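You operate a simulated robot arm through the tools that you are given. There is no shell and no other tool.

Carry out the task below with a simulated robot arm. There is one attempt and no reset: what you move stays moved.

JOB
Test the trial line's red stop button, then release it and switch off.
Fine: main switch on, Start, push the stop in, press Start once more and see the belt refuse; pull the stop out, main switch off; dial, Product, Reset and the cards stay.

Only the result counts: the job must be done as asked and must still hold three seconds after the hand-in. Knocking over, shifting, dropping, spilling or breaking anything else fails it.

ROBOT AND FRAMES
A 7-joint arm with a two-finger gripper, fixed in place. Base frame: the origin is at the foot of the arm, x ahead of it, y to its left, z up. Lengths are in m, angles in degrees, forces in N, time in s.
With the tool pointing down near the work surface it reaches from about 0.1 to 0.66 m from the base axis. Its first joint turns from -143.0 to 143.0 degrees. Payload 2.45 kg.
The TCP is the grasp point between the finger pads, 0.026 m short of the fingertips. In the tool frame z runs along the fingers and y along their closing line. The gripper opens to 0.096 m. The gripper's body begins 0.069 m behind the TCP.
Orientation is told as [roll, pitch, yaw] about the base's x, y, z axes, in that order, counted from this pose: with the fingers straight down and closing along the base's y, the tool's x points along the base's -x, its y along +y and its z along -z.

CONTROLS
- The arm moves only by the tool apply_moves. Its argument "commands" is a list of rows, each an object of numbers (a shift or turn left out is 0, a gripper value left out holds the last): "rx", "ry", "rz": the turn, a rotation vector about the tool's x, y, z in degrees; "tx", "ty", "tz": the shift along the tool's x, y, z in m; "grip": the opening in per cent of the stroke, from 0 (shut) to 100 (fully open). In form: [{"rx": .., "ry": .., "rz": .., "tx": .., "ty": .., "tz": .., "grip": ..}, ...]. A call has 1 to 20 rows; each row shifts and turns the commanded pose from where the row before left it, along the tool's axes as they then stand. A row lasts 0.2 s, in which the tool goes at most 0.05 m and 8.6 degrees; a call with a longer step from one row to the next is refused whole, and so is a gripper value outside its range. A pose out of reach is approached as far as the arm can. The call stops where the force on the tool passes 90 N (or 10 N more than at its start, if that is more) or the arm is blocked; 0.2 s more then pass. The fingers move at their own pace and stop on an object; they squeeze with about 37 N. The grip force told is the motor's: it shows also when the fingers shut on nothing. Time passes only in rows, and 0.2 s behind the last, so rows that do not move let the fingers close. It gives the time, the measured TCP pose, the force on the tool (base axes), the opening and the grip force at its end, in the units of the frame above (readings bear some noise), with the torque about the TCP (base axes, N m) and any sound that the robot's microphone picked up.
- Cameras (640 x 400 px; columns grow to the right, rows downward): "scene" is fixed at [0.0523, 0.6513, 1.4864]; the picture's right is [-0.33, -0.94, 0.00], its down [-0.60, 0.21, -0.77] and it looks along [0.73, -0.26, -0.63] (base axes); focal length 370 px, centre (320, 200). "wrist" rides on the gripper at [0.082, 0.003, -0.098] in the tool frame; the picture's right is [-0.04, 1.00, 0.00], its down [-0.73, -0.03, -0.68] and it looks along [-0.68, -0.03, 0.73] (tool axes); focal length 256 px, centre (320, 200). There is no depth. A picture from a camera that has moved, and an enlarged one, comes with that camera's place and axes in the base frame and with its lens.
- get_image(camera): a new picture of that camera. No time passes.
- move_column(by): slides the trunk up (or, below 0, down) by that many m; the arm rides with it, the base frame stays. It gives what a move gives, with no picture.
- zoom(camera, box): a new picture of the part [left, top, right, bottom] of that camera's present view, enlarged. No time passes.
- hand_in(): hands the job in; it is judged then, once.

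Nothing tells you positions but the pictures and the camera data. Unless the task says otherwise, let go and move clear before handing in.

The tools are called after "Emit:" by a JSON object that holds its "api" and its "payload". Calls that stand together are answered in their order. apply_moves: Moves the arm, as the interface text tells. Its arguments: {"type":"object","properties":{"commands":{"type":"array","items":{"type":"object","properties":{"rx":{"type":"number"},"ry":{"type":"number"},"rz":{"type":"number"},"tx":{"type":"number"},"ty":{"type":"number"},"tz":{"type":"number"},"grip":{"type":"number"}}}}},"required":["commands"]} The other tools are called the same way: move_column (by) slides the trunk up or down; get_image (camera) takes a picture; zoom (camera, box) takes an enlarged picture of a part of a camera's view; hand_in () hands the job in.

At the start:

```text
time_s: 0.0
position: [0.442, 0.3829, 1.1259]
orientation: [0.0, -0.1, -0.2]
wrist_force: [0.5, -0.4, -0.3]
wrist_torque: [0.02, 0.01, 0.02]
width: 0.0961
gripper_force: 0.1
trunk travel left (down, up): [-0.575, 0.065]
```

scene: 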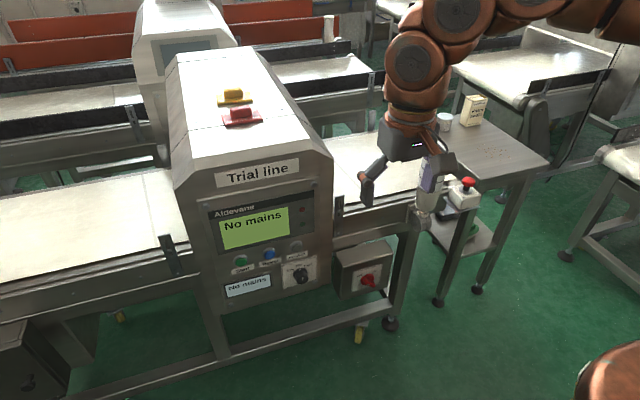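
wrist: 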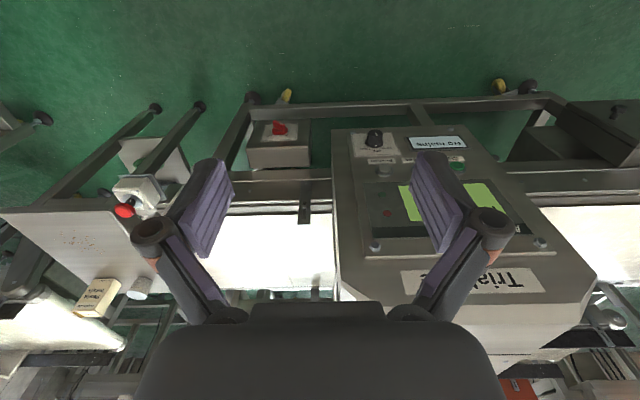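

I see a trial line console with a screen ("No mains"), Start/Product/Reset buttons, a dial, a red rotary main switch on a box to the right, and a red mushroom stop button on a post near the table. I'll look closely before moving.

Emit:
{"api": "zoom", "payload": {"camera": "scene", "box": [200, 160, 340, 310]}}

Emit:
{"api": "zoom", "payload": {"camera": "scene", "box": [320, 210, 420, 310]}}

Emit:
{"api": "zoom", "payload": {"camera": "scene", "box": [400, 80, 560, 260]}}

Emit:
{"api": "zoom", "payload": {"camera": "wrist", "box": [80, 90, 320, 240]}}

Emit:
{"api": "zoom", "payload": {"camera": "wrist", "box": [320, 90, 560, 240]}}

```text
2.67 times, centred on (270, 235) of scene
camera zoom: at [0.0523, 0.6513, 1.4864], right [-0.33, -0.94, 0.0], down [-0.6, 0.21, -0.77], along [0.73, -0.26, -0.63], focal length 987 px, centre (453, 107)
```

zoom: 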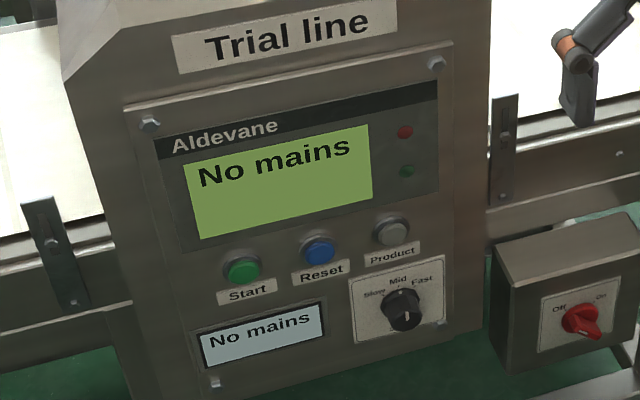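

```text
4.00 times, centred on (370, 260) of scene
camera zoom: at [0.0523, 0.6513, 1.4864], right [-0.33, -0.94, 0.0], down [-0.6, 0.21, -0.77], along [0.73, -0.26, -0.63], focal length 1480 px, centre (120, -40)
```

zoom: 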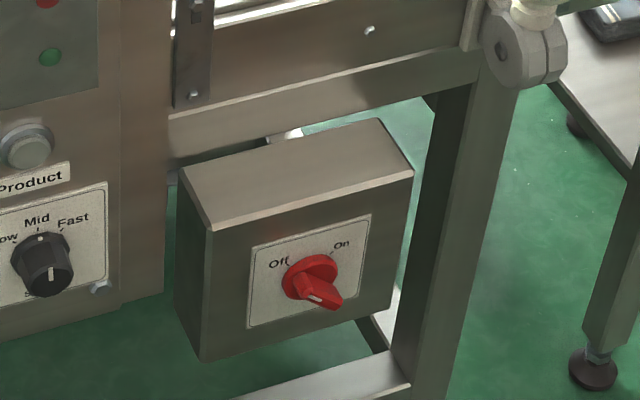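

```text
2.22 times, centred on (480, 170) of scene
camera zoom: at [0.0523, 0.6513, 1.4864], right [-0.33, -0.94, 0.0], down [-0.6, 0.21, -0.77], along [0.73, -0.26, -0.63], focal length 822 px, centre (-36, 267)
```

zoom: 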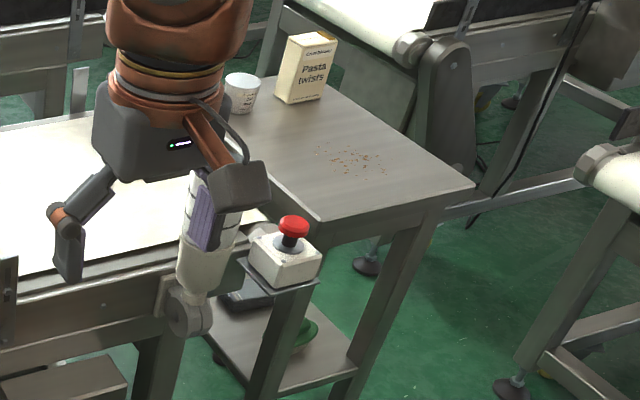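

```text
2.67 times, centred on (200, 165) of wrist
camera zoom: at [0.3612, 0.3845, 1.2258], right [0.04, 1.0, 0.0], down [0.73, -0.03, 0.68], along [0.68, -0.03, -0.73], focal length 683 px, centre (640, 293)
```

zoom: 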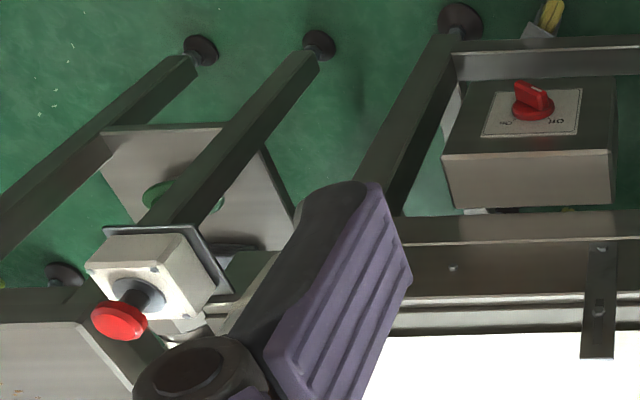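

```text
2.67 times, centred on (440, 165) of wrist
camera zoom: at [0.3612, 0.3845, 1.2258], right [0.04, 1.0, 0.0], down [0.73, -0.03, 0.68], along [0.68, -0.03, -0.73], focal length 683 px, centre (0, 293)
```

zoom: 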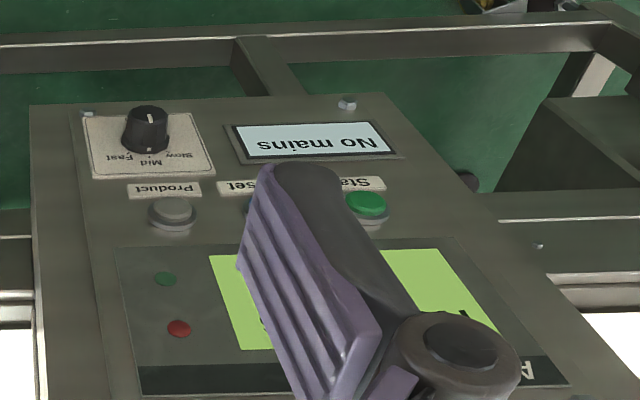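

The console face is roughly at x≈0.65, with Start near (0.65, 0.63, 0.84), the main switch near (0.72, 0.25, 0.53) and the stop button near (0.66, 0.03, 0.91). I'll look at more details before moving.

Emit:
{"api": "zoom", "payload": {"camera": "scene", "box": [200, 70, 290, 140]}}

Emit:
{"api": "zoom", "payload": {"camera": "scene", "box": [340, 260, 390, 300]}}

Emit:
{"api": "zoom", "payload": {"camera": "scene", "box": [430, 160, 500, 220]}}

Emit:
{"api": "zoom", "payload": {"camera": "wrist", "box": [240, 110, 320, 170]}}

Emit:
{"api": "zoom", "payload": {"camera": "scene", "box": [220, 235, 320, 305]}}

```text
5.71 times, centred on (245, 105) of scene
camera zoom: at [0.0523, 0.6513, 1.4864], right [-0.33, -0.94, 0.0], down [-0.6, 0.21, -0.77], along [0.73, -0.26, -0.63], focal length 2114 px, centre (749, 743)
```

zoom: 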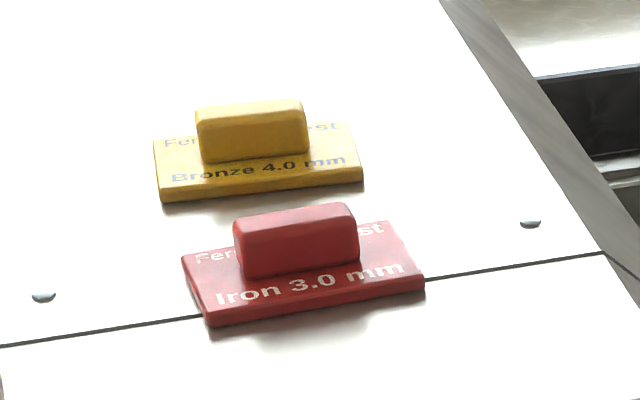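

```text
10.00 times, centred on (365, 280) of scene
camera zoom: at [0.0523, 0.6513, 1.4864], right [-0.33, -0.94, 0.0], down [-0.6, 0.21, -0.77], along [0.73, -0.26, -0.63], focal length 3700 px, centre (-130, -600)
```

zoom: 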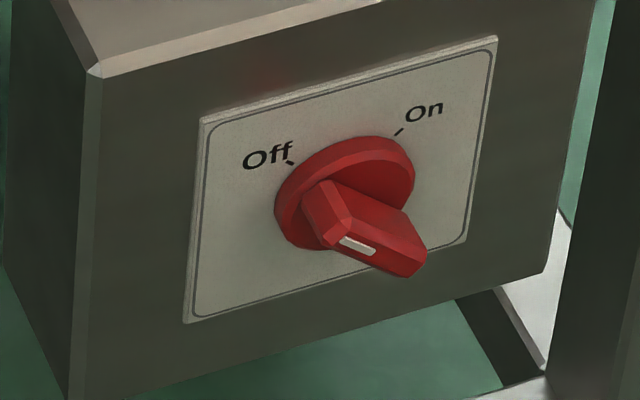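

```text
6.67 times, centred on (465, 190) of scene
camera zoom: at [0.0523, 0.6513, 1.4864], right [-0.33, -0.94, 0.0], down [-0.6, 0.21, -0.77], along [0.73, -0.26, -0.63], focal length 2467 px, centre (-647, 267)
```

zoom: 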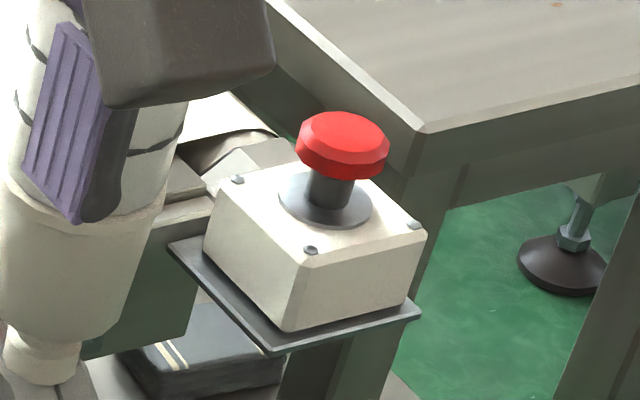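

```text
6.67 times, centred on (280, 140) of wrist
camera zoom: at [0.3612, 0.3845, 1.2258], right [0.04, 1.0, 0.0], down [0.73, -0.03, 0.68], along [0.68, -0.03, -0.73], focal length 1707 px, centre (587, 600)
```

zoom: 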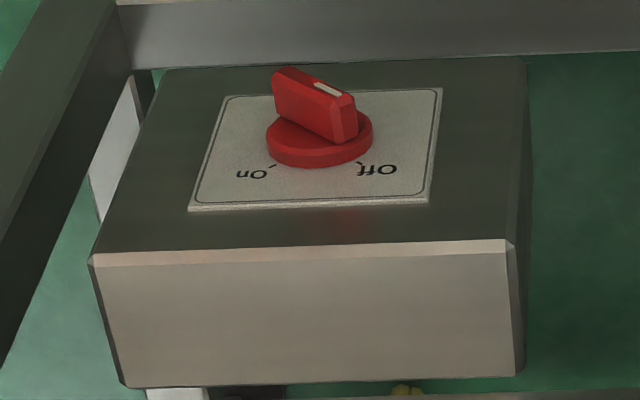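

```text
5.71 times, centred on (270, 270) of scene
camera zoom: at [0.0523, 0.6513, 1.4864], right [-0.33, -0.94, 0.0], down [-0.6, 0.21, -0.77], along [0.73, -0.26, -0.63], focal length 2114 px, centre (606, -200)
```

zoom: 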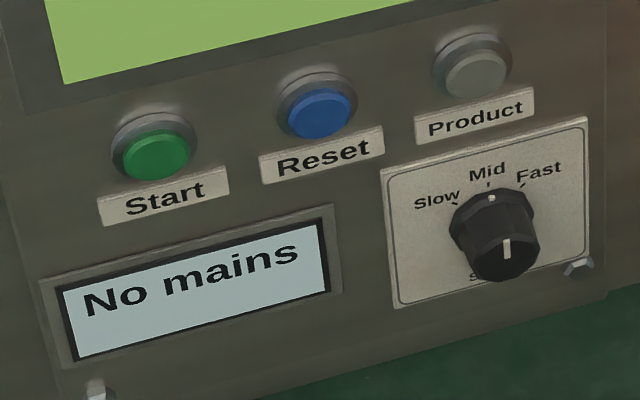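

The console face looks nearly vertical, facing -x, with the stop button on an upright axis. I'll tilt the tool toward horizontal in free space to get a second viewpoint and check that the arm can do it.

Emit:
{"api": "apply_moves", "payload": {"commands": [{"ry": -8, "grip": 0}, {"ry": -8}, {"ry": -8}, {"ry": -8}, {"ry": -8}, {"ry": -5}]}}

Emit:
{"api": "get_image", "payload": {"camera": "wrist"}}

Emit:
{"api": "get_image", "payload": {"camera": "scene"}}

```text
time_s: 1.4
position: [0.4465, 0.3774, 1.1235]
orientation: [2.4, -42.9, -2.9]
wrist_force: [-0.2, -0.1, -0.1]
wrist_torque: [-0.06, 0.0, -0.06]
width: 0.0
gripper_force: 28.4
trunk travel left (down, up): [-0.575, 0.065]
```

```text
taken
camera wrist: at [0.3199, 0.3829, 1.1411], right [0.05, 1.0, 0.06], down [0.07, -0.06, 1.0], along [1.0, -0.05, -0.07], focal length 256 px, centre (320, 200)
```

wrist: 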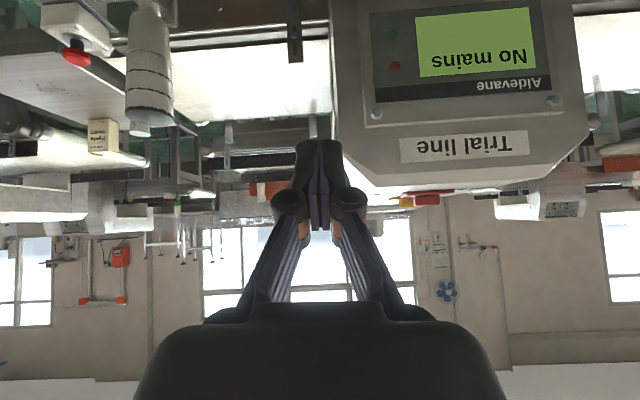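

```text
taken
```

scene: 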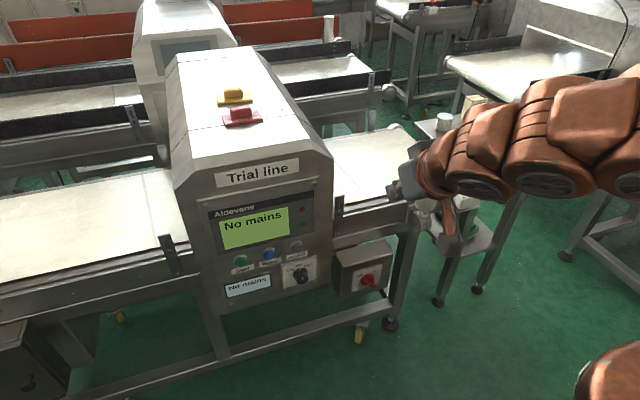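

The arm tilts well; the picture is upside down with the camera below the tool. Next I'll complete the tilt to horizontal and pull back a bit, staying in free space in front of the console.

Emit:
{"api": "apply_moves", "payload": {"commands": [{"tz": -0.02}, {"tz": -0.02}, {"ry": -8}, {"ry": -8}, {"ry": -8}, {"ry": -8}, {"ry": -8}, {"ry": -7}, {}]}}

Emit:
{"api": "get_image", "payload": {"camera": "wrist"}}

Emit:
{"api": "get_image", "payload": {"camera": "scene"}}

```text
time_s: 2.4
position: [0.4659, 0.3314, 1.125]
orientation: [14.4, -39.9, -22.5]
wrist_force: [-0.3, -0.6, -0.1]
wrist_torque: [-0.05, 0.0, -0.06]
width: 0.0
gripper_force: 28.6
trunk travel left (down, up): [-0.575, 0.065]
stopped in row 4: the arm was blocked; the commanded pose is now the measured one
```

```text
taken
camera wrist: at [0.3424, 0.3584, 1.1472], right [0.25, 0.94, 0.22], down [0.06, -0.24, 0.97], along [0.97, -0.23, -0.12], focal length 256 px, centre (320, 200)
```

wrist: 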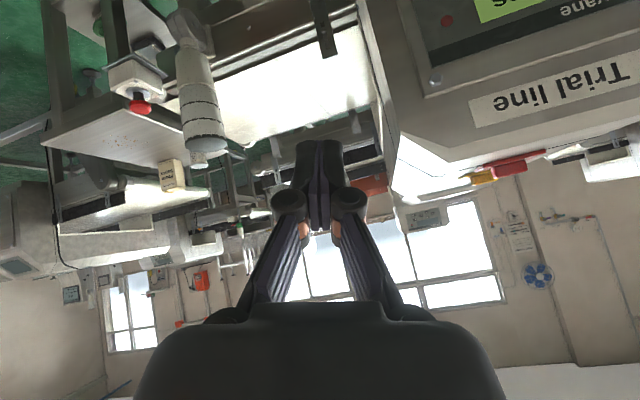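

```text
taken
```

scene: 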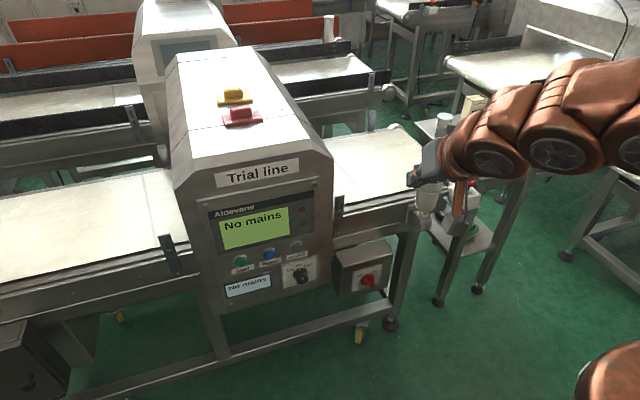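

The arm hit a joint limit there, since the tool is too close to the body for a level posture. I'll check what the copper object at the lower right is, then lower the trunk so the arm works at a better height.

Emit:
{"api": "zoom", "payload": {"camera": "scene", "box": [400, 20, 640, 400]}}

Emit:
{"api": "apply_moves", "payload": {"commands": [{"rz": -8}, {"rz": -8}, {}]}}

```text
1.05 times, centred on (520, 210) of scene (not enlarged: the box is as wide or as high as the picture)
camera zoom: at [0.0523, 0.6513, 1.4864], right [-0.33, -0.94, 0.0], down [-0.6, 0.21, -0.77], along [0.73, -0.26, -0.63], focal length 390 px, centre (110, 190)
```

zoom: 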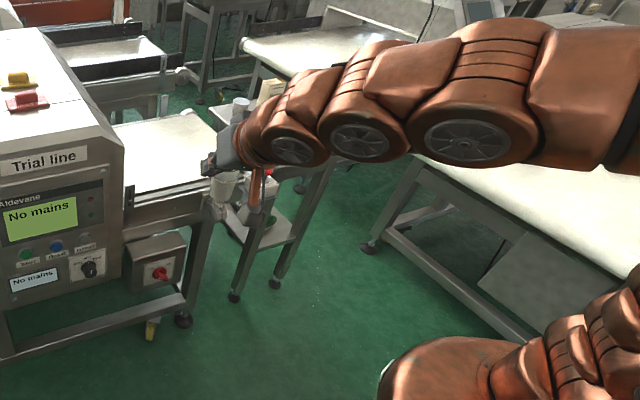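

```text
time_s: 3.2
position: [0.4642, 0.3326, 1.127]
orientation: [0.2, -42.3, -0.9]
wrist_force: [-0.8, 1.0, -0.5]
wrist_torque: [0.0, 0.02, 0.01]
width: 0.0003
gripper_force: 28.4
trunk travel left (down, up): [-0.575, 0.065]
```

That is part of the robot's own structure at the lower right, away from my path. The orientation is corrected; I'll lower the trunk in steps and watch.

Emit:
{"api": "move_column", "payload": {"by": -0.15}}

Emit:
{"api": "get_image", "payload": {"camera": "scene"}}

Emit:
{"api": "get_image", "payload": {"camera": "wrist"}}

```text
time_s: 4.9
position: [0.4642, 0.3326, 0.9763]
orientation: [0.1, -42.4, -1.1]
wrist_force: [0.1, -0.2, 0.3]
wrist_torque: [0.03, 0.0, 0.04]
width: 0.0001
gripper_force: 28.0
trunk travel left (down, up): [-0.425, 0.215]
```

```text
taken
```

scene: 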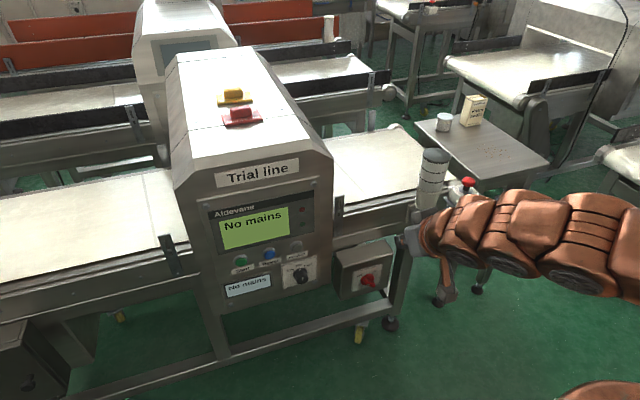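

```text
taken
camera wrist: at [0.3378, 0.3365, 0.9953], right [0.05, 1.0, 0.03], down [0.08, -0.03, 1.0], along [1.0, -0.04, -0.09], focal length 256 px, centre (320, 200)
```

wrist: 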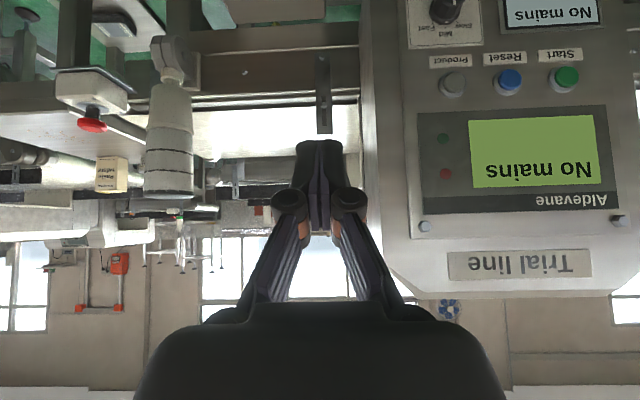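

The mushroom stop is near (0.745, -0.063, 0.82), Start near (0.656, 0.633, 0.83), and the panel is vertical. There's also a signal column beside the stop that I must avoid. I'll keep lowering toward the main switch height.

Emit:
{"api": "move_column", "payload": {"by": -0.3}}

Emit:
{"api": "get_image", "payload": {"camera": "scene"}}

Emit:
{"api": "get_image", "payload": {"camera": "wrist"}}

```text
time_s: 7.9
position: [0.4642, 0.3318, 0.6766]
orientation: [0.3, -42.4, -1.1]
wrist_force: [-0.4, 0.0, 0.2]
wrist_torque: [0.01, -0.03, -0.01]
width: 0.0001
gripper_force: 28.5
trunk travel left (down, up): [-0.125, 0.515]
```

```text
taken
```

scene: 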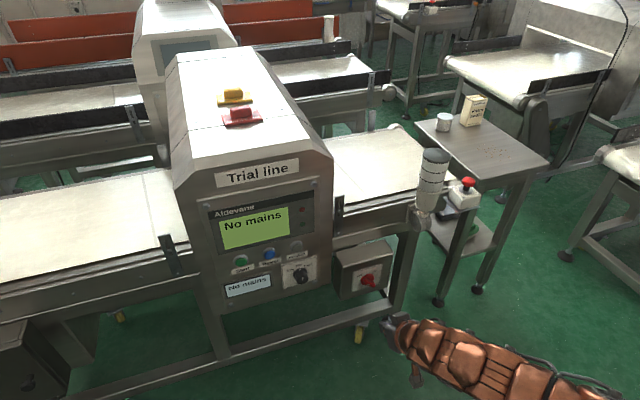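

```text
taken
camera wrist: at [0.3378, 0.3365, 0.6953], right [0.05, 1.0, 0.03], down [0.08, -0.03, 1.0], along [1.0, -0.04, -0.09], focal length 256 px, centre (320, 200)
```

wrist: 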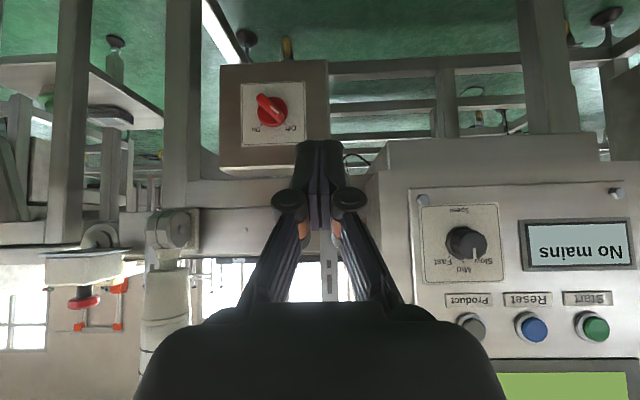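

I now have a clear view: main switch knob about (0.737, 0.243, 0.514), stop about (0.755, -0.072, 0.815), and no obstacle in front of the switch box. I'll move forward and to the right toward the switch, then try to level the tool.

Emit:
{"api": "zoom", "payload": {"camera": "wrist", "box": [210, 50, 340, 180]}}

Emit:
{"api": "zoom", "payload": {"camera": "wrist", "box": [20, 200, 220, 380]}}

Emit:
{"api": "apply_moves", "payload": {"commands": [{"tx": -0.0246, "tz": 0.0225, "ty": -0.03}, {"tx": -0.0246, "tz": 0.0225, "ty": -0.03}, {"tx": -0.0246, "tz": 0.0225, "ty": -0.03}, {"ry": -5}, {"ry": -8}, {}]}}

Emit:
{"api": "get_image", "payload": {"camera": "wrist"}}

Emit:
{"api": "get_image", "payload": {"camera": "scene"}}

```text
3.08 times, centred on (275, 115) of wrist
camera zoom: at [0.3378, 0.3365, 0.6953], right [0.05, 1.0, 0.03], down [0.08, -0.03, 1.0], along [1.0, -0.04, -0.09], focal length 788 px, centre (458, 462)
```

zoom: 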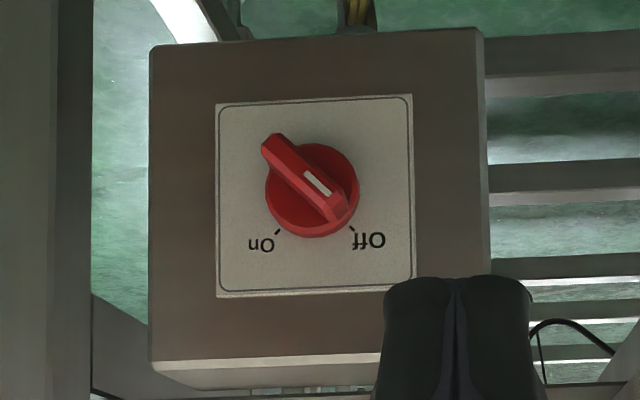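

```text
2.22 times, centred on (120, 290) of wrist
camera zoom: at [0.3378, 0.3365, 0.6953], right [0.05, 1.0, 0.03], down [0.08, -0.03, 1.0], along [1.0, -0.04, -0.09], focal length 569 px, centre (764, 0)
```

zoom: 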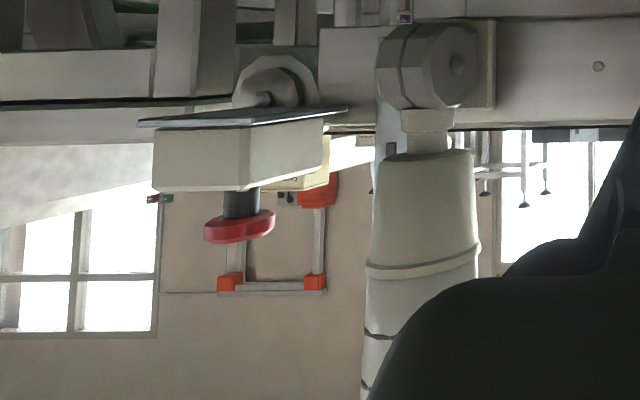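

```text
time_s: 9.3
position: [0.562, 0.2392, 0.6773]
orientation: [0.3, -55.4, -1.2]
wrist_force: [0.9, 0.8, -0.6]
wrist_torque: [0.0, 0.02, 0.0]
width: 0.0
gripper_force: 28.5
trunk travel left (down, up): [-0.125, 0.515]
```

```text
taken
camera wrist: at [0.4348, 0.2441, 0.6665], right [0.04, 1.0, 0.04], down [-0.14, -0.03, 0.99], along [0.99, -0.04, 0.14], focal length 256 px, centre (320, 200)
```

wrist: 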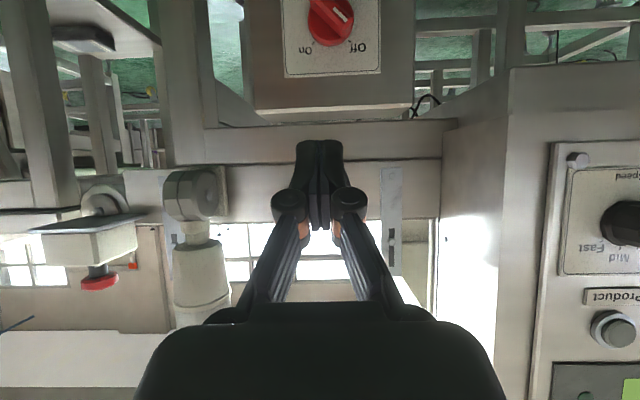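

```text
taken
```

scene: 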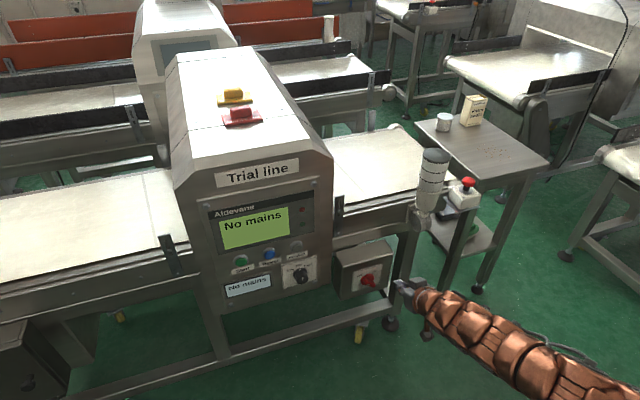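

The arm reaches well when extended: pitch is now -55°. I'll lower the trunk further and finish levelling the tool with about 10 cm still in front of the knob.

Emit:
{"api": "move_column", "payload": {"by": -0.1}}

Emit:
{"api": "apply_moves", "payload": {"commands": [{"ry": -7}, {"ry": -7}, {"ry": -7}, {"ry": -7}, {"ry": -6.6}, {}]}}

Emit:
{"api": "get_image", "payload": {"camera": "wrist"}}

Emit:
{"api": "get_image", "payload": {"camera": "scene"}}

```text
time_s: 10.6
position: [0.5627, 0.239, 0.5763]
orientation: [0.4, -55.5, -1.3]
wrist_force: [0.5, 0.8, -0.1]
wrist_torque: [-0.04, 0.03, 0.0]
width: 0.0
gripper_force: 28.2
trunk travel left (down, up): [-0.025, 0.615]
```

```text
time_s: 12.0
position: [0.5675, 0.2192, 0.5674]
orientation: [37.1, -88.3, -40.5]
wrist_force: [0.0, -0.5, -0.7]
wrist_torque: [0.03, 0.0, 0.0]
width: 0.0004
gripper_force: 28.3
trunk travel left (down, up): [-0.025, 0.615]
```

```text
taken
camera wrist: at [0.4687, 0.2295, 0.4898], right [0.06, 1.0, 0.06], down [-0.66, 0.0, 0.75], along [0.75, -0.08, 0.66], focal length 256 px, centre (320, 200)
```

wrist: 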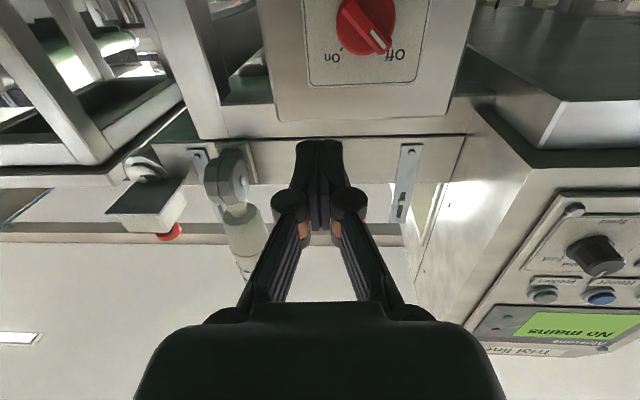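

```text
taken
```

scene: 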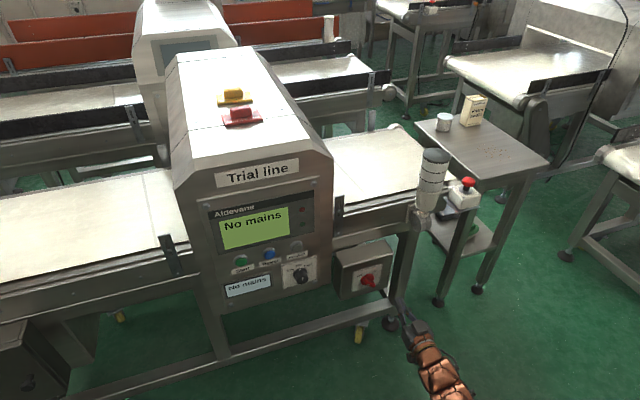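

The tool is now level, pointing almost straight at the switch box, with a small sideways error. I'll let it settle to see whether the pose holds as commanded.

Emit:
{"api": "apply_moves", "payload": {"commands": [{}, {}]}}

Emit:
{"api": "zoom", "payload": {"camera": "wrist", "box": [240, 0, 480, 150]}}

```text
time_s: 12.6
position: [0.5695, 0.219, 0.5698]
orientation: [34.9, -88.6, -38.3]
wrist_force: [-0.3, -0.4, 0.0]
wrist_torque: [0.01, -0.01, 0.0]
width: 0.0001
gripper_force: 28.7
trunk travel left (down, up): [-0.025, 0.615]
```

```text
2.67 times, centred on (360, 75) of wrist
camera zoom: at [0.4697, 0.2292, 0.491], right [0.06, 1.0, 0.05], down [-0.67, 0.0, 0.75], along [0.74, -0.08, 0.66], focal length 683 px, centre (213, 533)
```

zoom: 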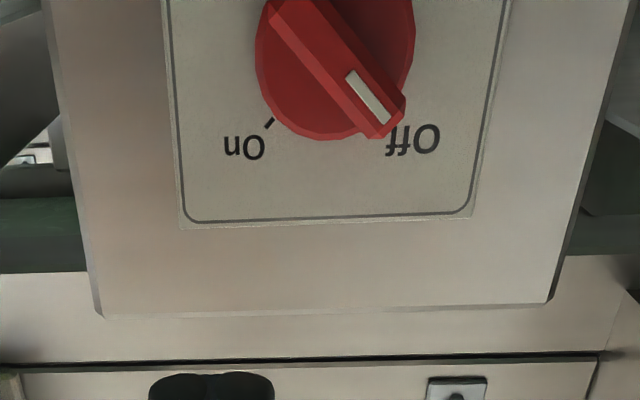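

The arm lags the command sideways by 2 cm, likely near a joint limit; extending should help. I'll drop the trunk the last bit and creep forward, still well short of the knob.

Emit:
{"api": "move_column", "payload": {"by": -0.025}}

Emit:
{"api": "apply_moves", "payload": {"commands": [{"tz": 0.02, "tx": 0.01}, {"tz": 0.02, "tx": 0.01}, {"tz": 0.02, "tx": 0.01}, {}, {}]}}

Emit:
{"api": "get_image", "payload": {"camera": "wrist"}}

Emit:
{"api": "get_image", "payload": {"camera": "scene"}}

```text
time_s: 13.3
position: [0.5703, 0.2206, 0.544]
orientation: [27.2, -88.9, -30.5]
wrist_force: [-0.3, 0.4, 0.1]
wrist_torque: [0.0, 0.01, 0.0]
width: 0.0
gripper_force: 28.9
trunk travel left (down, up): [0.0, 0.64]
```

```text
time_s: 14.6
position: [0.6222, 0.2373, 0.5221]
orientation: [94.8, -89.8, -95.8]
wrist_force: [1.0, 0.6, -0.2]
wrist_torque: [-0.03, 0.0, -0.03]
width: 0.0
gripper_force: 28.4
trunk travel left (down, up): [0.0, 0.64]
```

```text
taken
camera wrist: at [0.5232, 0.2423, 0.4405], right [0.02, 1.0, 0.04], down [-0.68, -0.02, 0.73], along [0.73, -0.04, 0.68], focal length 256 px, centre (320, 200)
```

wrist: 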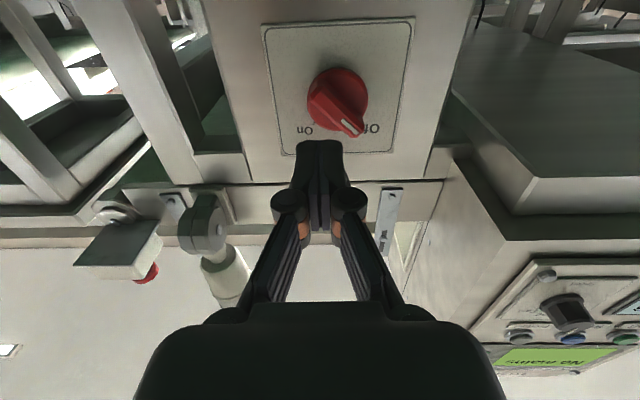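

```text
taken
```

scene: 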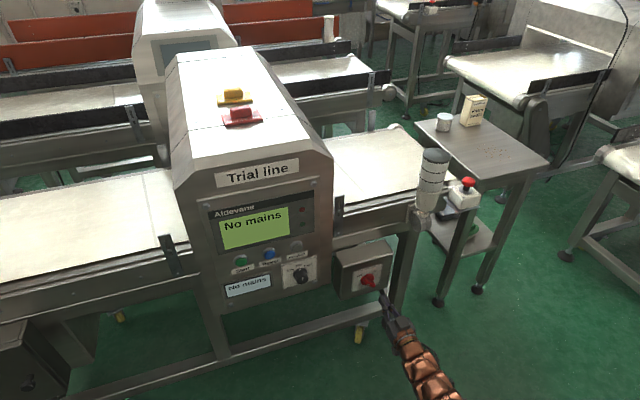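

The tool tracks well now at (0.622, 0.237, 0.522). I'll zoom in to measure the knob precisely.

Emit:
{"api": "zoom", "payload": {"camera": "wrist", "box": [250, 10, 430, 160]}}

Emit:
{"api": "zoom", "payload": {"camera": "scene", "box": [330, 235, 450, 345]}}

```text
2.67 times, centred on (340, 85) of wrist
camera zoom: at [0.5232, 0.2423, 0.4405], right [0.02, 1.0, 0.04], down [-0.68, -0.02, 0.73], along [0.73, -0.04, 0.68], focal length 683 px, centre (267, 507)
```

zoom: 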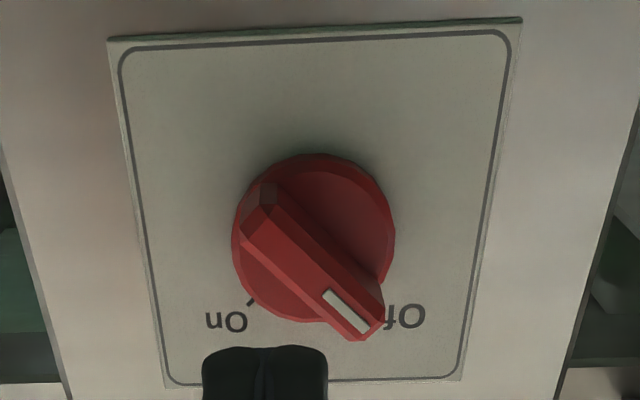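

```text
3.64 times, centred on (390, 290) of scene
camera zoom: at [0.0523, 0.6513, 1.4864], right [-0.33, -0.94, 0.0], down [-0.6, 0.21, -0.77], along [0.73, -0.26, -0.63], focal length 1346 px, centre (66, -127)
```

zoom: 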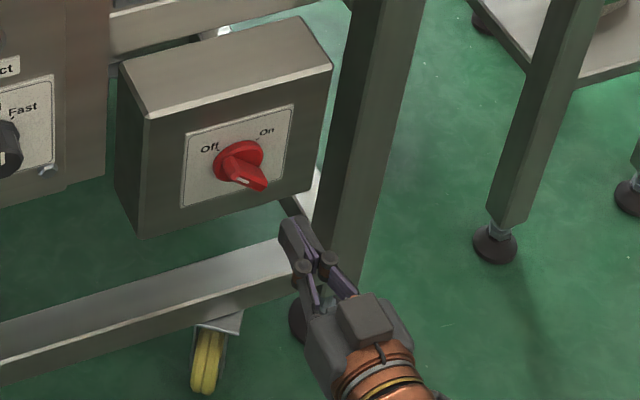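

The geometry is consistent: the switch plate is vertical at x≈0.735, the knob axis at y≈0.249, z≈0.523, and the bar stands 45° toward Off. I'll align on the axis, open the fingers part way and roll the tool -45° while still at a standoff.

Emit:
{"api": "apply_moves", "payload": {"commands": [{"ty": 0.0115, "grip": 60}, {"rz": -7.5}, {"rz": -7.5}, {"rz": -7.5}, {"rz": -7.5}, {"rz": -7.5}, {"rz": -7.5}, {}, {}]}}

Emit:
{"api": "get_image", "payload": {"camera": "wrist"}}

Emit:
{"api": "zoom", "payload": {"camera": "scene", "box": [330, 235, 450, 345]}}

```text
time_s: 16.6
position: [0.6221, 0.2493, 0.5211]
orientation: [-89.9, -45.1, 89.0]
wrist_force: [0.7, 0.4, 1.0]
wrist_torque: [0.0, 0.0, 0.02]
width: 0.0577
gripper_force: 0.0
trunk travel left (down, up): [0.0, 0.64]
```

```text
taken
camera wrist: at [0.5224, 0.1954, 0.463], right [0.01, 0.74, -0.68], down [-0.67, 0.51, 0.54], along [0.74, 0.45, 0.5], focal length 256 px, centre (320, 200)
```

wrist: 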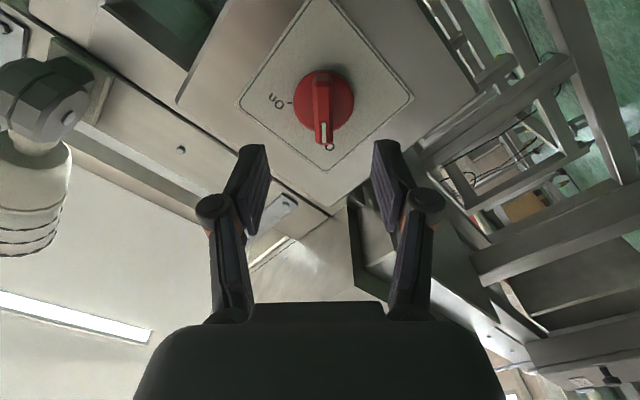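

```text
3.64 times, centred on (390, 290) of scene
camera zoom: at [0.0523, 0.6513, 1.4864], right [-0.33, -0.94, 0.0], down [-0.6, 0.21, -0.77], along [0.73, -0.26, -0.63], focal length 1346 px, centre (66, -127)
```

zoom: 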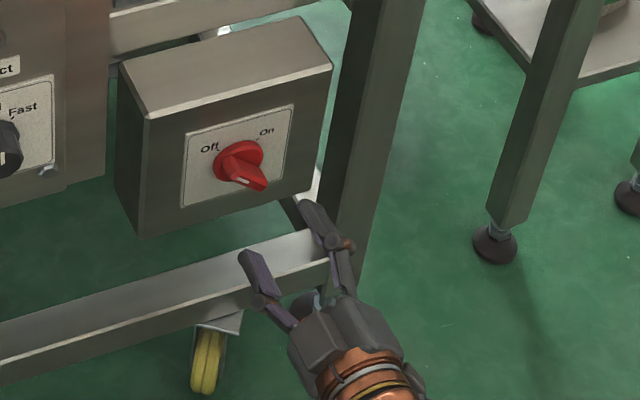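

The fingers straddle the bar line symmetrically. Before gripping, I'll check in free space that the arm can roll the full 90° toward On.

Emit:
{"api": "apply_moves", "payload": {"commands": [{"rz": 8}, {"rz": 8}, {"rz": 8}, {"rz": 8}, {"rz": 8}, {"rz": 8}, {"rz": 8}, {"rz": 8}, {"rz": 8}, {"rz": 8}, {"rz": 8}, {"rz": 7}, {}]}}

Emit:
{"api": "get_image", "payload": {"camera": "wrist"}}

```text
time_s: 19.4
position: [0.6208, 0.2499, 0.5236]
orientation: [90.0, -39.8, -90.9]
wrist_force: [0.2, -1.4, -0.4]
wrist_torque: [0.05, -0.01, -0.03]
width: 0.0576
gripper_force: 0.1
trunk travel left (down, up): [0.0, 0.64]
```

```text
taken
camera wrist: at [0.5243, 0.3156, 0.4734], right [0.01, 0.61, 0.79], down [-0.69, -0.57, 0.45], along [0.73, -0.55, 0.41], focal length 256 px, centre (320, 200)
```

wrist: 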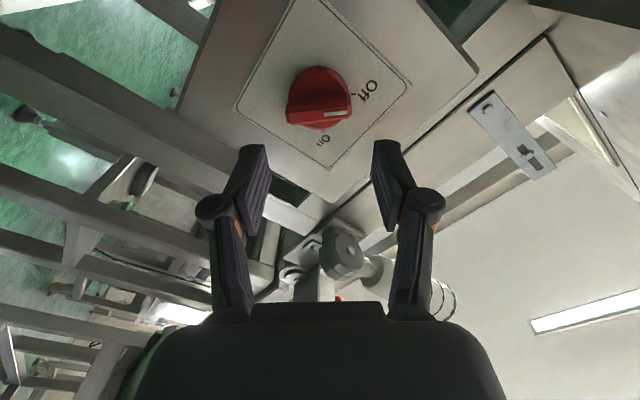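

The full roll is available. I'll return to the Off alignment and move forward so the fingertips straddle the bar.

Emit:
{"api": "apply_moves", "payload": {"commands": [{"rz": -8}, {"rz": -8}, {"rz": -8}, {"rz": -8}, {"rz": -8}, {"rz": -8}, {"rz": -8}, {"rz": -8}, {"rz": -8}, {"rz": -8}, {"rz": -8}, {"rz": -7}, {}, {"tz": 0.02}, {"tz": 0.02}, {"tz": 0.02}, {}]}}

Emit:
{"api": "get_image", "payload": {"camera": "wrist"}}

Emit:
{"api": "zoom", "payload": {"camera": "scene", "box": [330, 235, 430, 315]}}

```text
time_s: 22.9
position: [0.6815, 0.2503, 0.5222]
orientation: [-89.9, -45.2, 89.0]
wrist_force: [-0.2, 0.9, 0.0]
wrist_torque: [0.0, 0.02, 0.02]
width: 0.0574
gripper_force: 0.0
trunk travel left (down, up): [0.0, 0.64]
```

```text
taken
camera wrist: at [0.5817, 0.1944, 0.4633], right [0.01, 0.74, -0.68], down [-0.67, 0.51, 0.54], along [0.74, 0.45, 0.5], focal length 256 px, centre (320, 200)
```

wrist: 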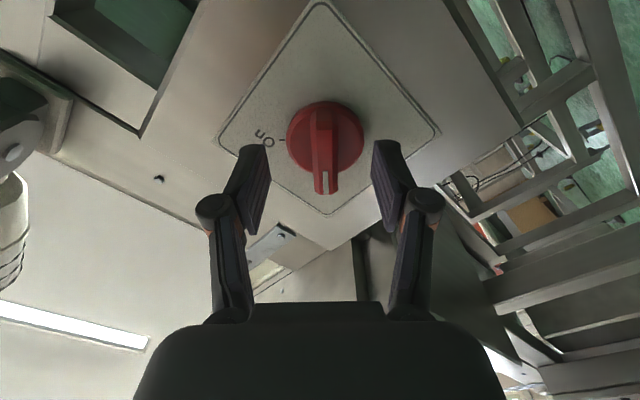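

```text
5.00 times, centred on (380, 275) of scene
camera zoom: at [0.0523, 0.6513, 1.4864], right [-0.33, -0.94, 0.0], down [-0.6, 0.21, -0.77], along [0.73, -0.26, -0.63], focal length 1850 px, centre (20, -175)
```

zoom: 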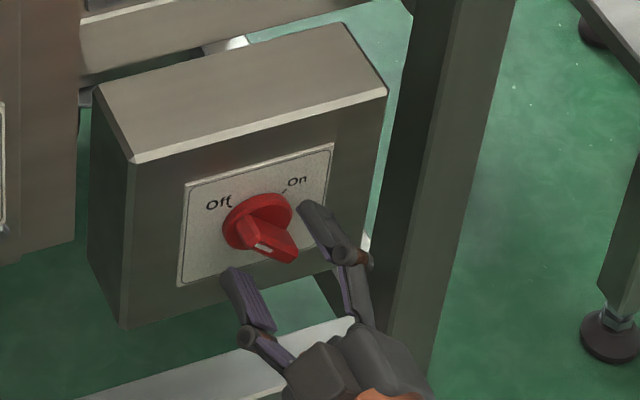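

The bar is centred within about 2–3 mm and its outer face is still a few mm ahead of the fingertips. I'll nudge sideways slightly and advance.

Emit:
{"api": "apply_moves", "payload": {"commands": [{"ty": 0.0022, "tz": 0.006}, {"tz": 0.006}, {}]}}

Emit:
{"api": "zoom", "payload": {"camera": "wrist", "box": [220, 80, 430, 220]}}

Emit:
{"api": "zoom", "payload": {"camera": "scene", "box": [345, 255, 405, 305]}}

```text
time_s: 23.8
position: [0.6934, 0.2497, 0.5205]
orientation: [-89.9, -45.1, 89.0]
wrist_force: [-0.7, -0.2, 0.1]
wrist_torque: [0.0, -0.01, 0.02]
width: 0.0574
gripper_force: 0.1
trunk travel left (down, up): [0.0, 0.64]
```

```text
2.86 times, centred on (325, 150) of wrist
camera zoom: at [0.5944, 0.1954, 0.4613], right [0.01, 0.74, -0.68], down [-0.67, 0.51, 0.54], along [0.74, 0.45, 0.5], focal length 731 px, centre (306, 343)
```

zoom: 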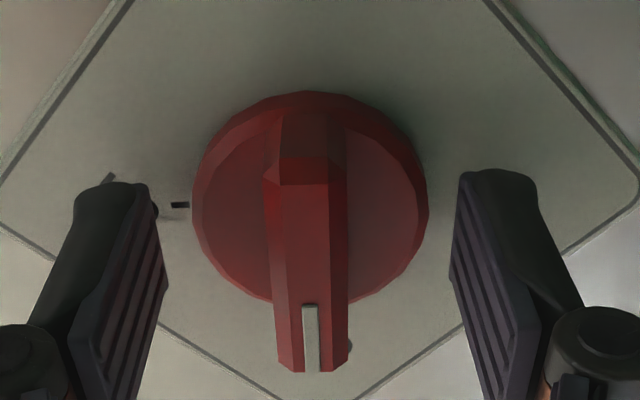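

```text
8.00 times, centred on (375, 280) of scene
camera zoom: at [0.0523, 0.6513, 1.4864], right [-0.33, -0.94, 0.0], down [-0.6, 0.21, -0.77], along [0.73, -0.26, -0.63], focal length 2960 px, centre (-120, -440)
```

zoom: 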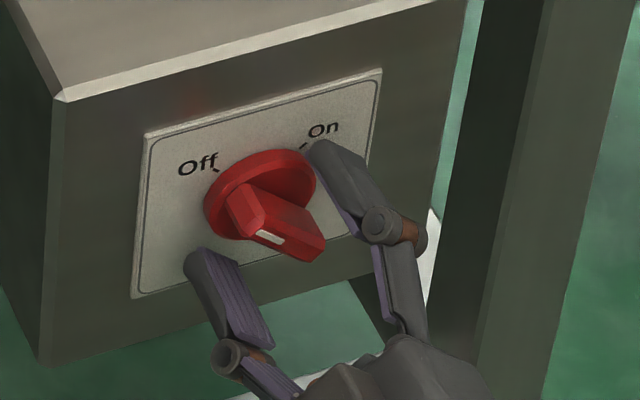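

The fingers straddle the bar centrally with about 14 mm of overlap. I'll advance 4 mm more and close on it.

Emit:
{"api": "apply_moves", "payload": {"commands": [{"tz": 0.004}, {"grip": 0}, {}, {}, {}, {}]}}

Emit:
{"api": "zoom", "payload": {"camera": "wrist", "box": [220, 80, 430, 220]}}

```text
time_s: 25.1
position: [0.6982, 0.2523, 0.5212]
orientation: [-89.9, -45.1, 89.0]
wrist_force: [-4.8, 9.0, -5.5]
wrist_torque: [0.02, -0.05, 0.32]
width: 0.0478
gripper_force: 45.0
trunk travel left (down, up): [0.0, 0.64]
```

```text
2.86 times, centred on (325, 150) of wrist
camera zoom: at [0.5986, 0.1962, 0.4613], right [0.01, 0.74, -0.68], down [-0.67, 0.51, 0.54], along [0.74, 0.45, 0.5], focal length 731 px, centre (306, 343)
```

zoom: 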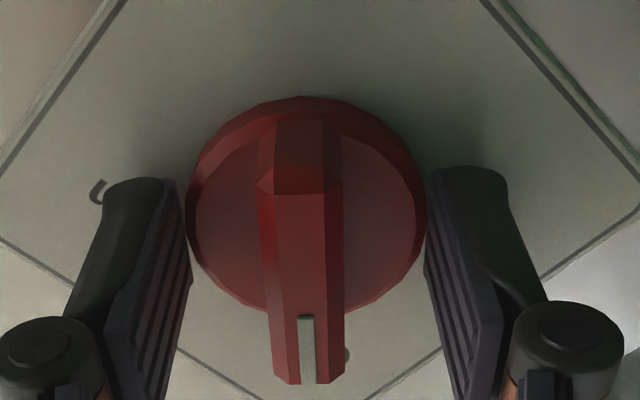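

The fingers closed on the round collar rather than the bar (width 48 mm). I'll reopen, back off about 9 mm so the tips clear the collar, and close again on the bar.

Emit:
{"api": "apply_moves", "payload": {"commands": [{"grip": 60}, {}, {}, {"tz": -0.009}, {}, {"grip": 0}, {}, {}, {}, {}, {}]}}

Emit:
{"api": "zoom", "payload": {"camera": "wrist", "box": [220, 80, 430, 220]}}

Emit:
{"api": "zoom", "payload": {"camera": "scene", "box": [345, 255, 405, 305]}}

```text
time_s: 27.6
position: [0.6892, 0.2501, 0.5196]
orientation: [-89.9, -45.2, 88.9]
wrist_force: [-3.1, -0.7, -1.3]
wrist_torque: [0.03, 0.08, -0.05]
width: 0.0137
gripper_force: 40.1
trunk travel left (down, up): [0.0, 0.64]
```

```text
2.86 times, centred on (325, 150) of wrist
camera zoom: at [0.5896, 0.1956, 0.4604], right [0.01, 0.74, -0.68], down [-0.67, 0.51, 0.54], along [0.74, 0.45, 0.5], focal length 731 px, centre (306, 343)
```

zoom: 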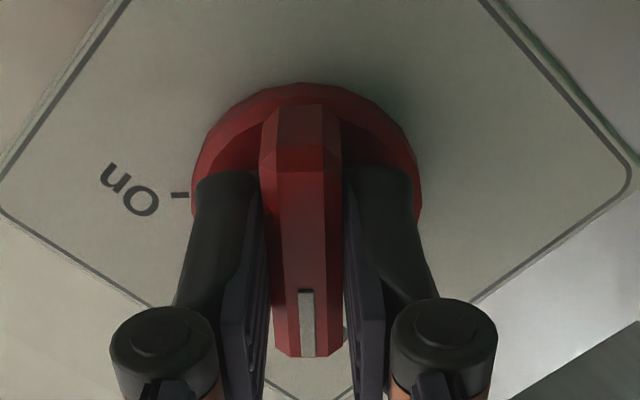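

```text
8.00 times, centred on (375, 280) of scene
camera zoom: at [0.0523, 0.6513, 1.4864], right [-0.33, -0.94, 0.0], down [-0.6, 0.21, -0.77], along [0.73, -0.26, -0.63], focal length 2960 px, centre (-120, -440)
```

zoom: 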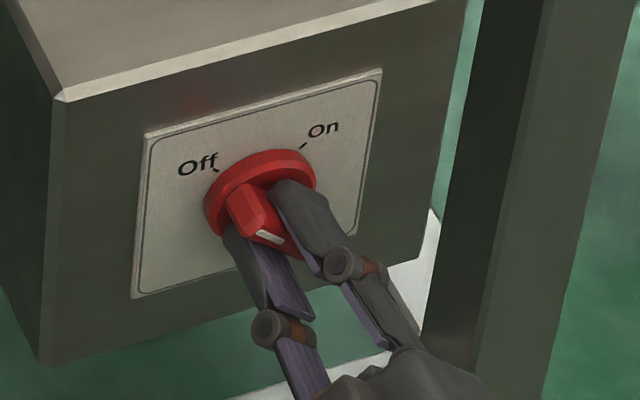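

The fingers hold the bar (13.7 mm wide). I'll turn it clockwise (as seen from the front) toward On, in two halves while checking forces.

Emit:
{"api": "apply_moves", "payload": {"commands": [{"rz": 7.5}, {"rz": 7.5}, {"rz": 7.5}, {"rz": 7.5}, {"rz": 7.5}, {"rz": 7.5}]}}

Emit:
{"api": "zoom", "payload": {"camera": "wrist", "box": [220, 80, 430, 220]}}

```text
time_s: 28.9
position: [0.6895, 0.2505, 0.5196]
orientation: [61.8, -89.7, -62.9]
wrist_force: [-19.7, -2.3, -11.2]
wrist_torque: [0.0, 1.06, -0.08]
width: 0.0142
gripper_force: 40.2
trunk travel left (down, up): [0.0, 0.64]
```

```text
2.86 times, centred on (325, 150) of wrist
camera zoom: at [0.5905, 0.2548, 0.4391], right [0.02, 1.0, 0.04], down [-0.68, -0.02, 0.74], along [0.74, -0.04, 0.68], focal length 731 px, centre (306, 343)
```

zoom: 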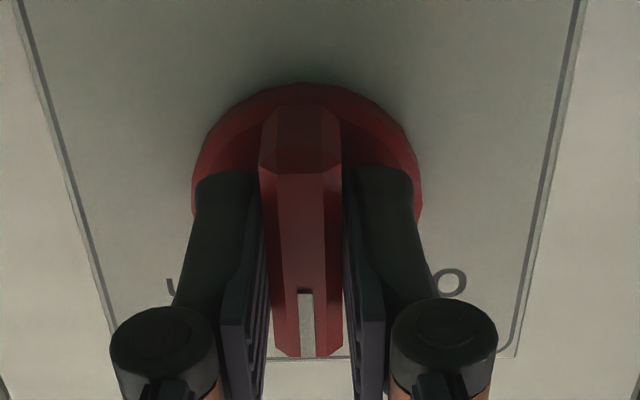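

The knob is turning with the gripper. I'll finish the turn to On.

Emit:
{"api": "apply_moves", "payload": {"commands": [{"rz": 7.5}, {"rz": 7.5}, {"rz": 7.5}, {"rz": 7.5}, {"rz": 7.5}, {"rz": 7.5}, {}]}}

Emit:
{"api": "zoom", "payload": {"camera": "wrist", "box": [220, 80, 430, 220]}}

Emit:
{"api": "zoom", "payload": {"camera": "scene", "box": [190, 160, 410, 320]}}

```text
time_s: 30.6
position: [0.6903, 0.2501, 0.5195]
orientation: [89.9, -44.8, -90.9]
wrist_force: [-5.1, 4.3, -13.6]
wrist_torque: [-0.13, 0.51, 0.31]
width: 0.014
gripper_force: 40.7
trunk travel left (down, up): [0.0, 0.64]
```

```text
2.86 times, centred on (325, 150) of wrist
camera zoom: at [0.5917, 0.3115, 0.4655], right [0.01, 0.68, 0.74], down [-0.69, -0.53, 0.5], along [0.73, -0.51, 0.46], focal length 731 px, centre (306, 343)
```

zoom: 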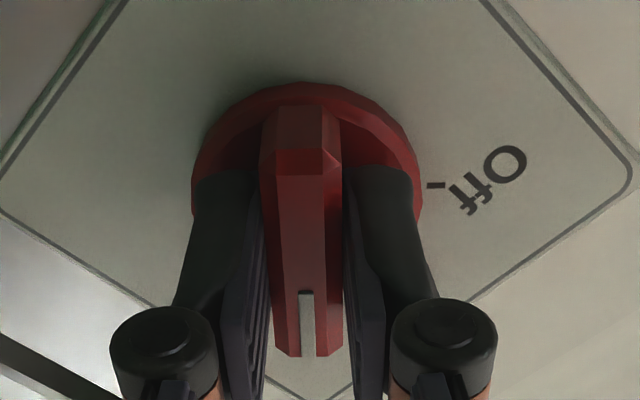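

```text
2.50 times, centred on (300, 240) of scene
camera zoom: at [0.0523, 0.6513, 1.4864], right [-0.33, -0.94, 0.0], down [-0.6, 0.21, -0.77], along [0.73, -0.26, -0.63], focal length 925 px, centre (370, 100)
```

zoom: 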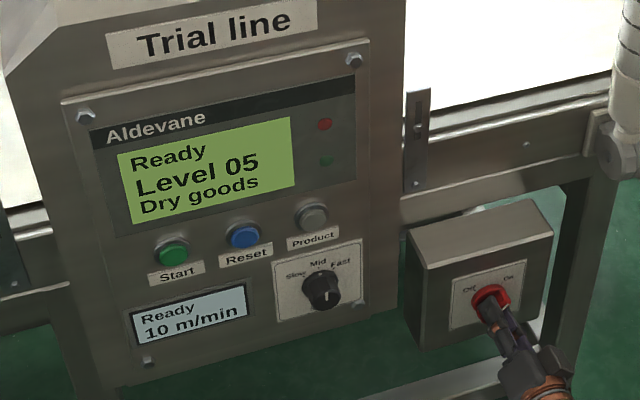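

The display now reads "Ready, Level 05, Dry goods", so the mains is on. I'll release the knob, retreat straight back and roll level again.

Emit:
{"api": "apply_moves", "payload": {"commands": [{"grip": 50}, {}, {}, {"tz": -0.03}, {"tz": -0.04}, {"tz": -0.04}, {"tz": -0.02, "grip": 0}, {"rz": -7.5}, {"rz": -7.5}, {"rz": -7.5}, {"rz": -7.5}, {"rz": -7.5}, {"rz": -7.5}, {}]}}

Emit:
{"api": "zoom", "payload": {"camera": "scene", "box": [190, 160, 410, 320]}}

Emit:
{"api": "get_image", "payload": {"camera": "wrist"}}

```text
time_s: 33.5
position: [0.5593, 0.2519, 0.5214]
orientation: [61.2, -90.0, -62.2]
wrist_force: [-0.4, 1.7, -1.1]
wrist_torque: [-0.02, 0.0, -0.03]
width: 0.0
gripper_force: 28.2
trunk travel left (down, up): [0.0, 0.64]
```

```text
2.50 times, centred on (300, 240) of scene
camera zoom: at [0.0523, 0.6513, 1.4864], right [-0.33, -0.94, 0.0], down [-0.6, 0.21, -0.77], along [0.73, -0.26, -0.63], focal length 925 px, centre (370, 100)
```

zoom: 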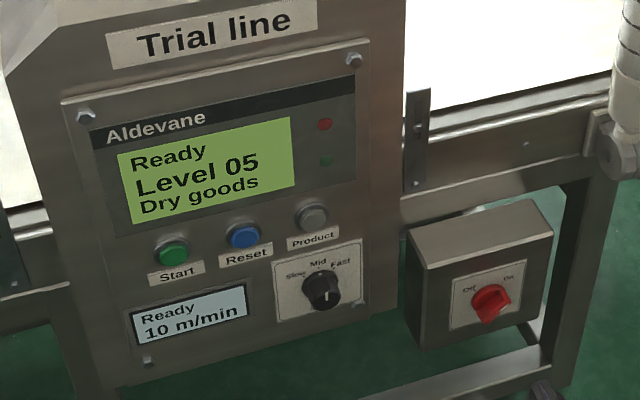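

```text
taken
camera wrist: at [0.4608, 0.2568, 0.4402], right [0.02, 1.0, 0.04], down [-0.68, -0.02, 0.73], along [0.73, -0.04, 0.68], focal length 256 px, centre (320, 200)
```

wrist: 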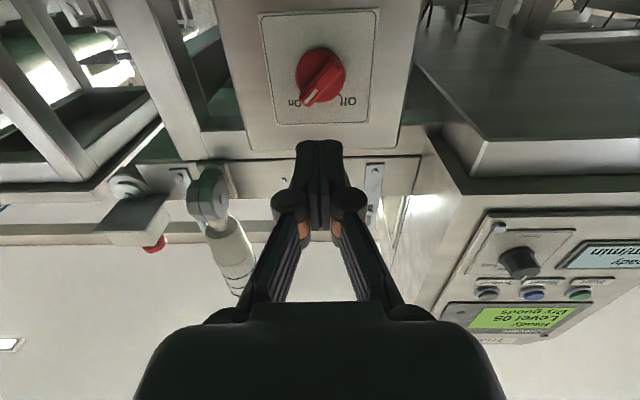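

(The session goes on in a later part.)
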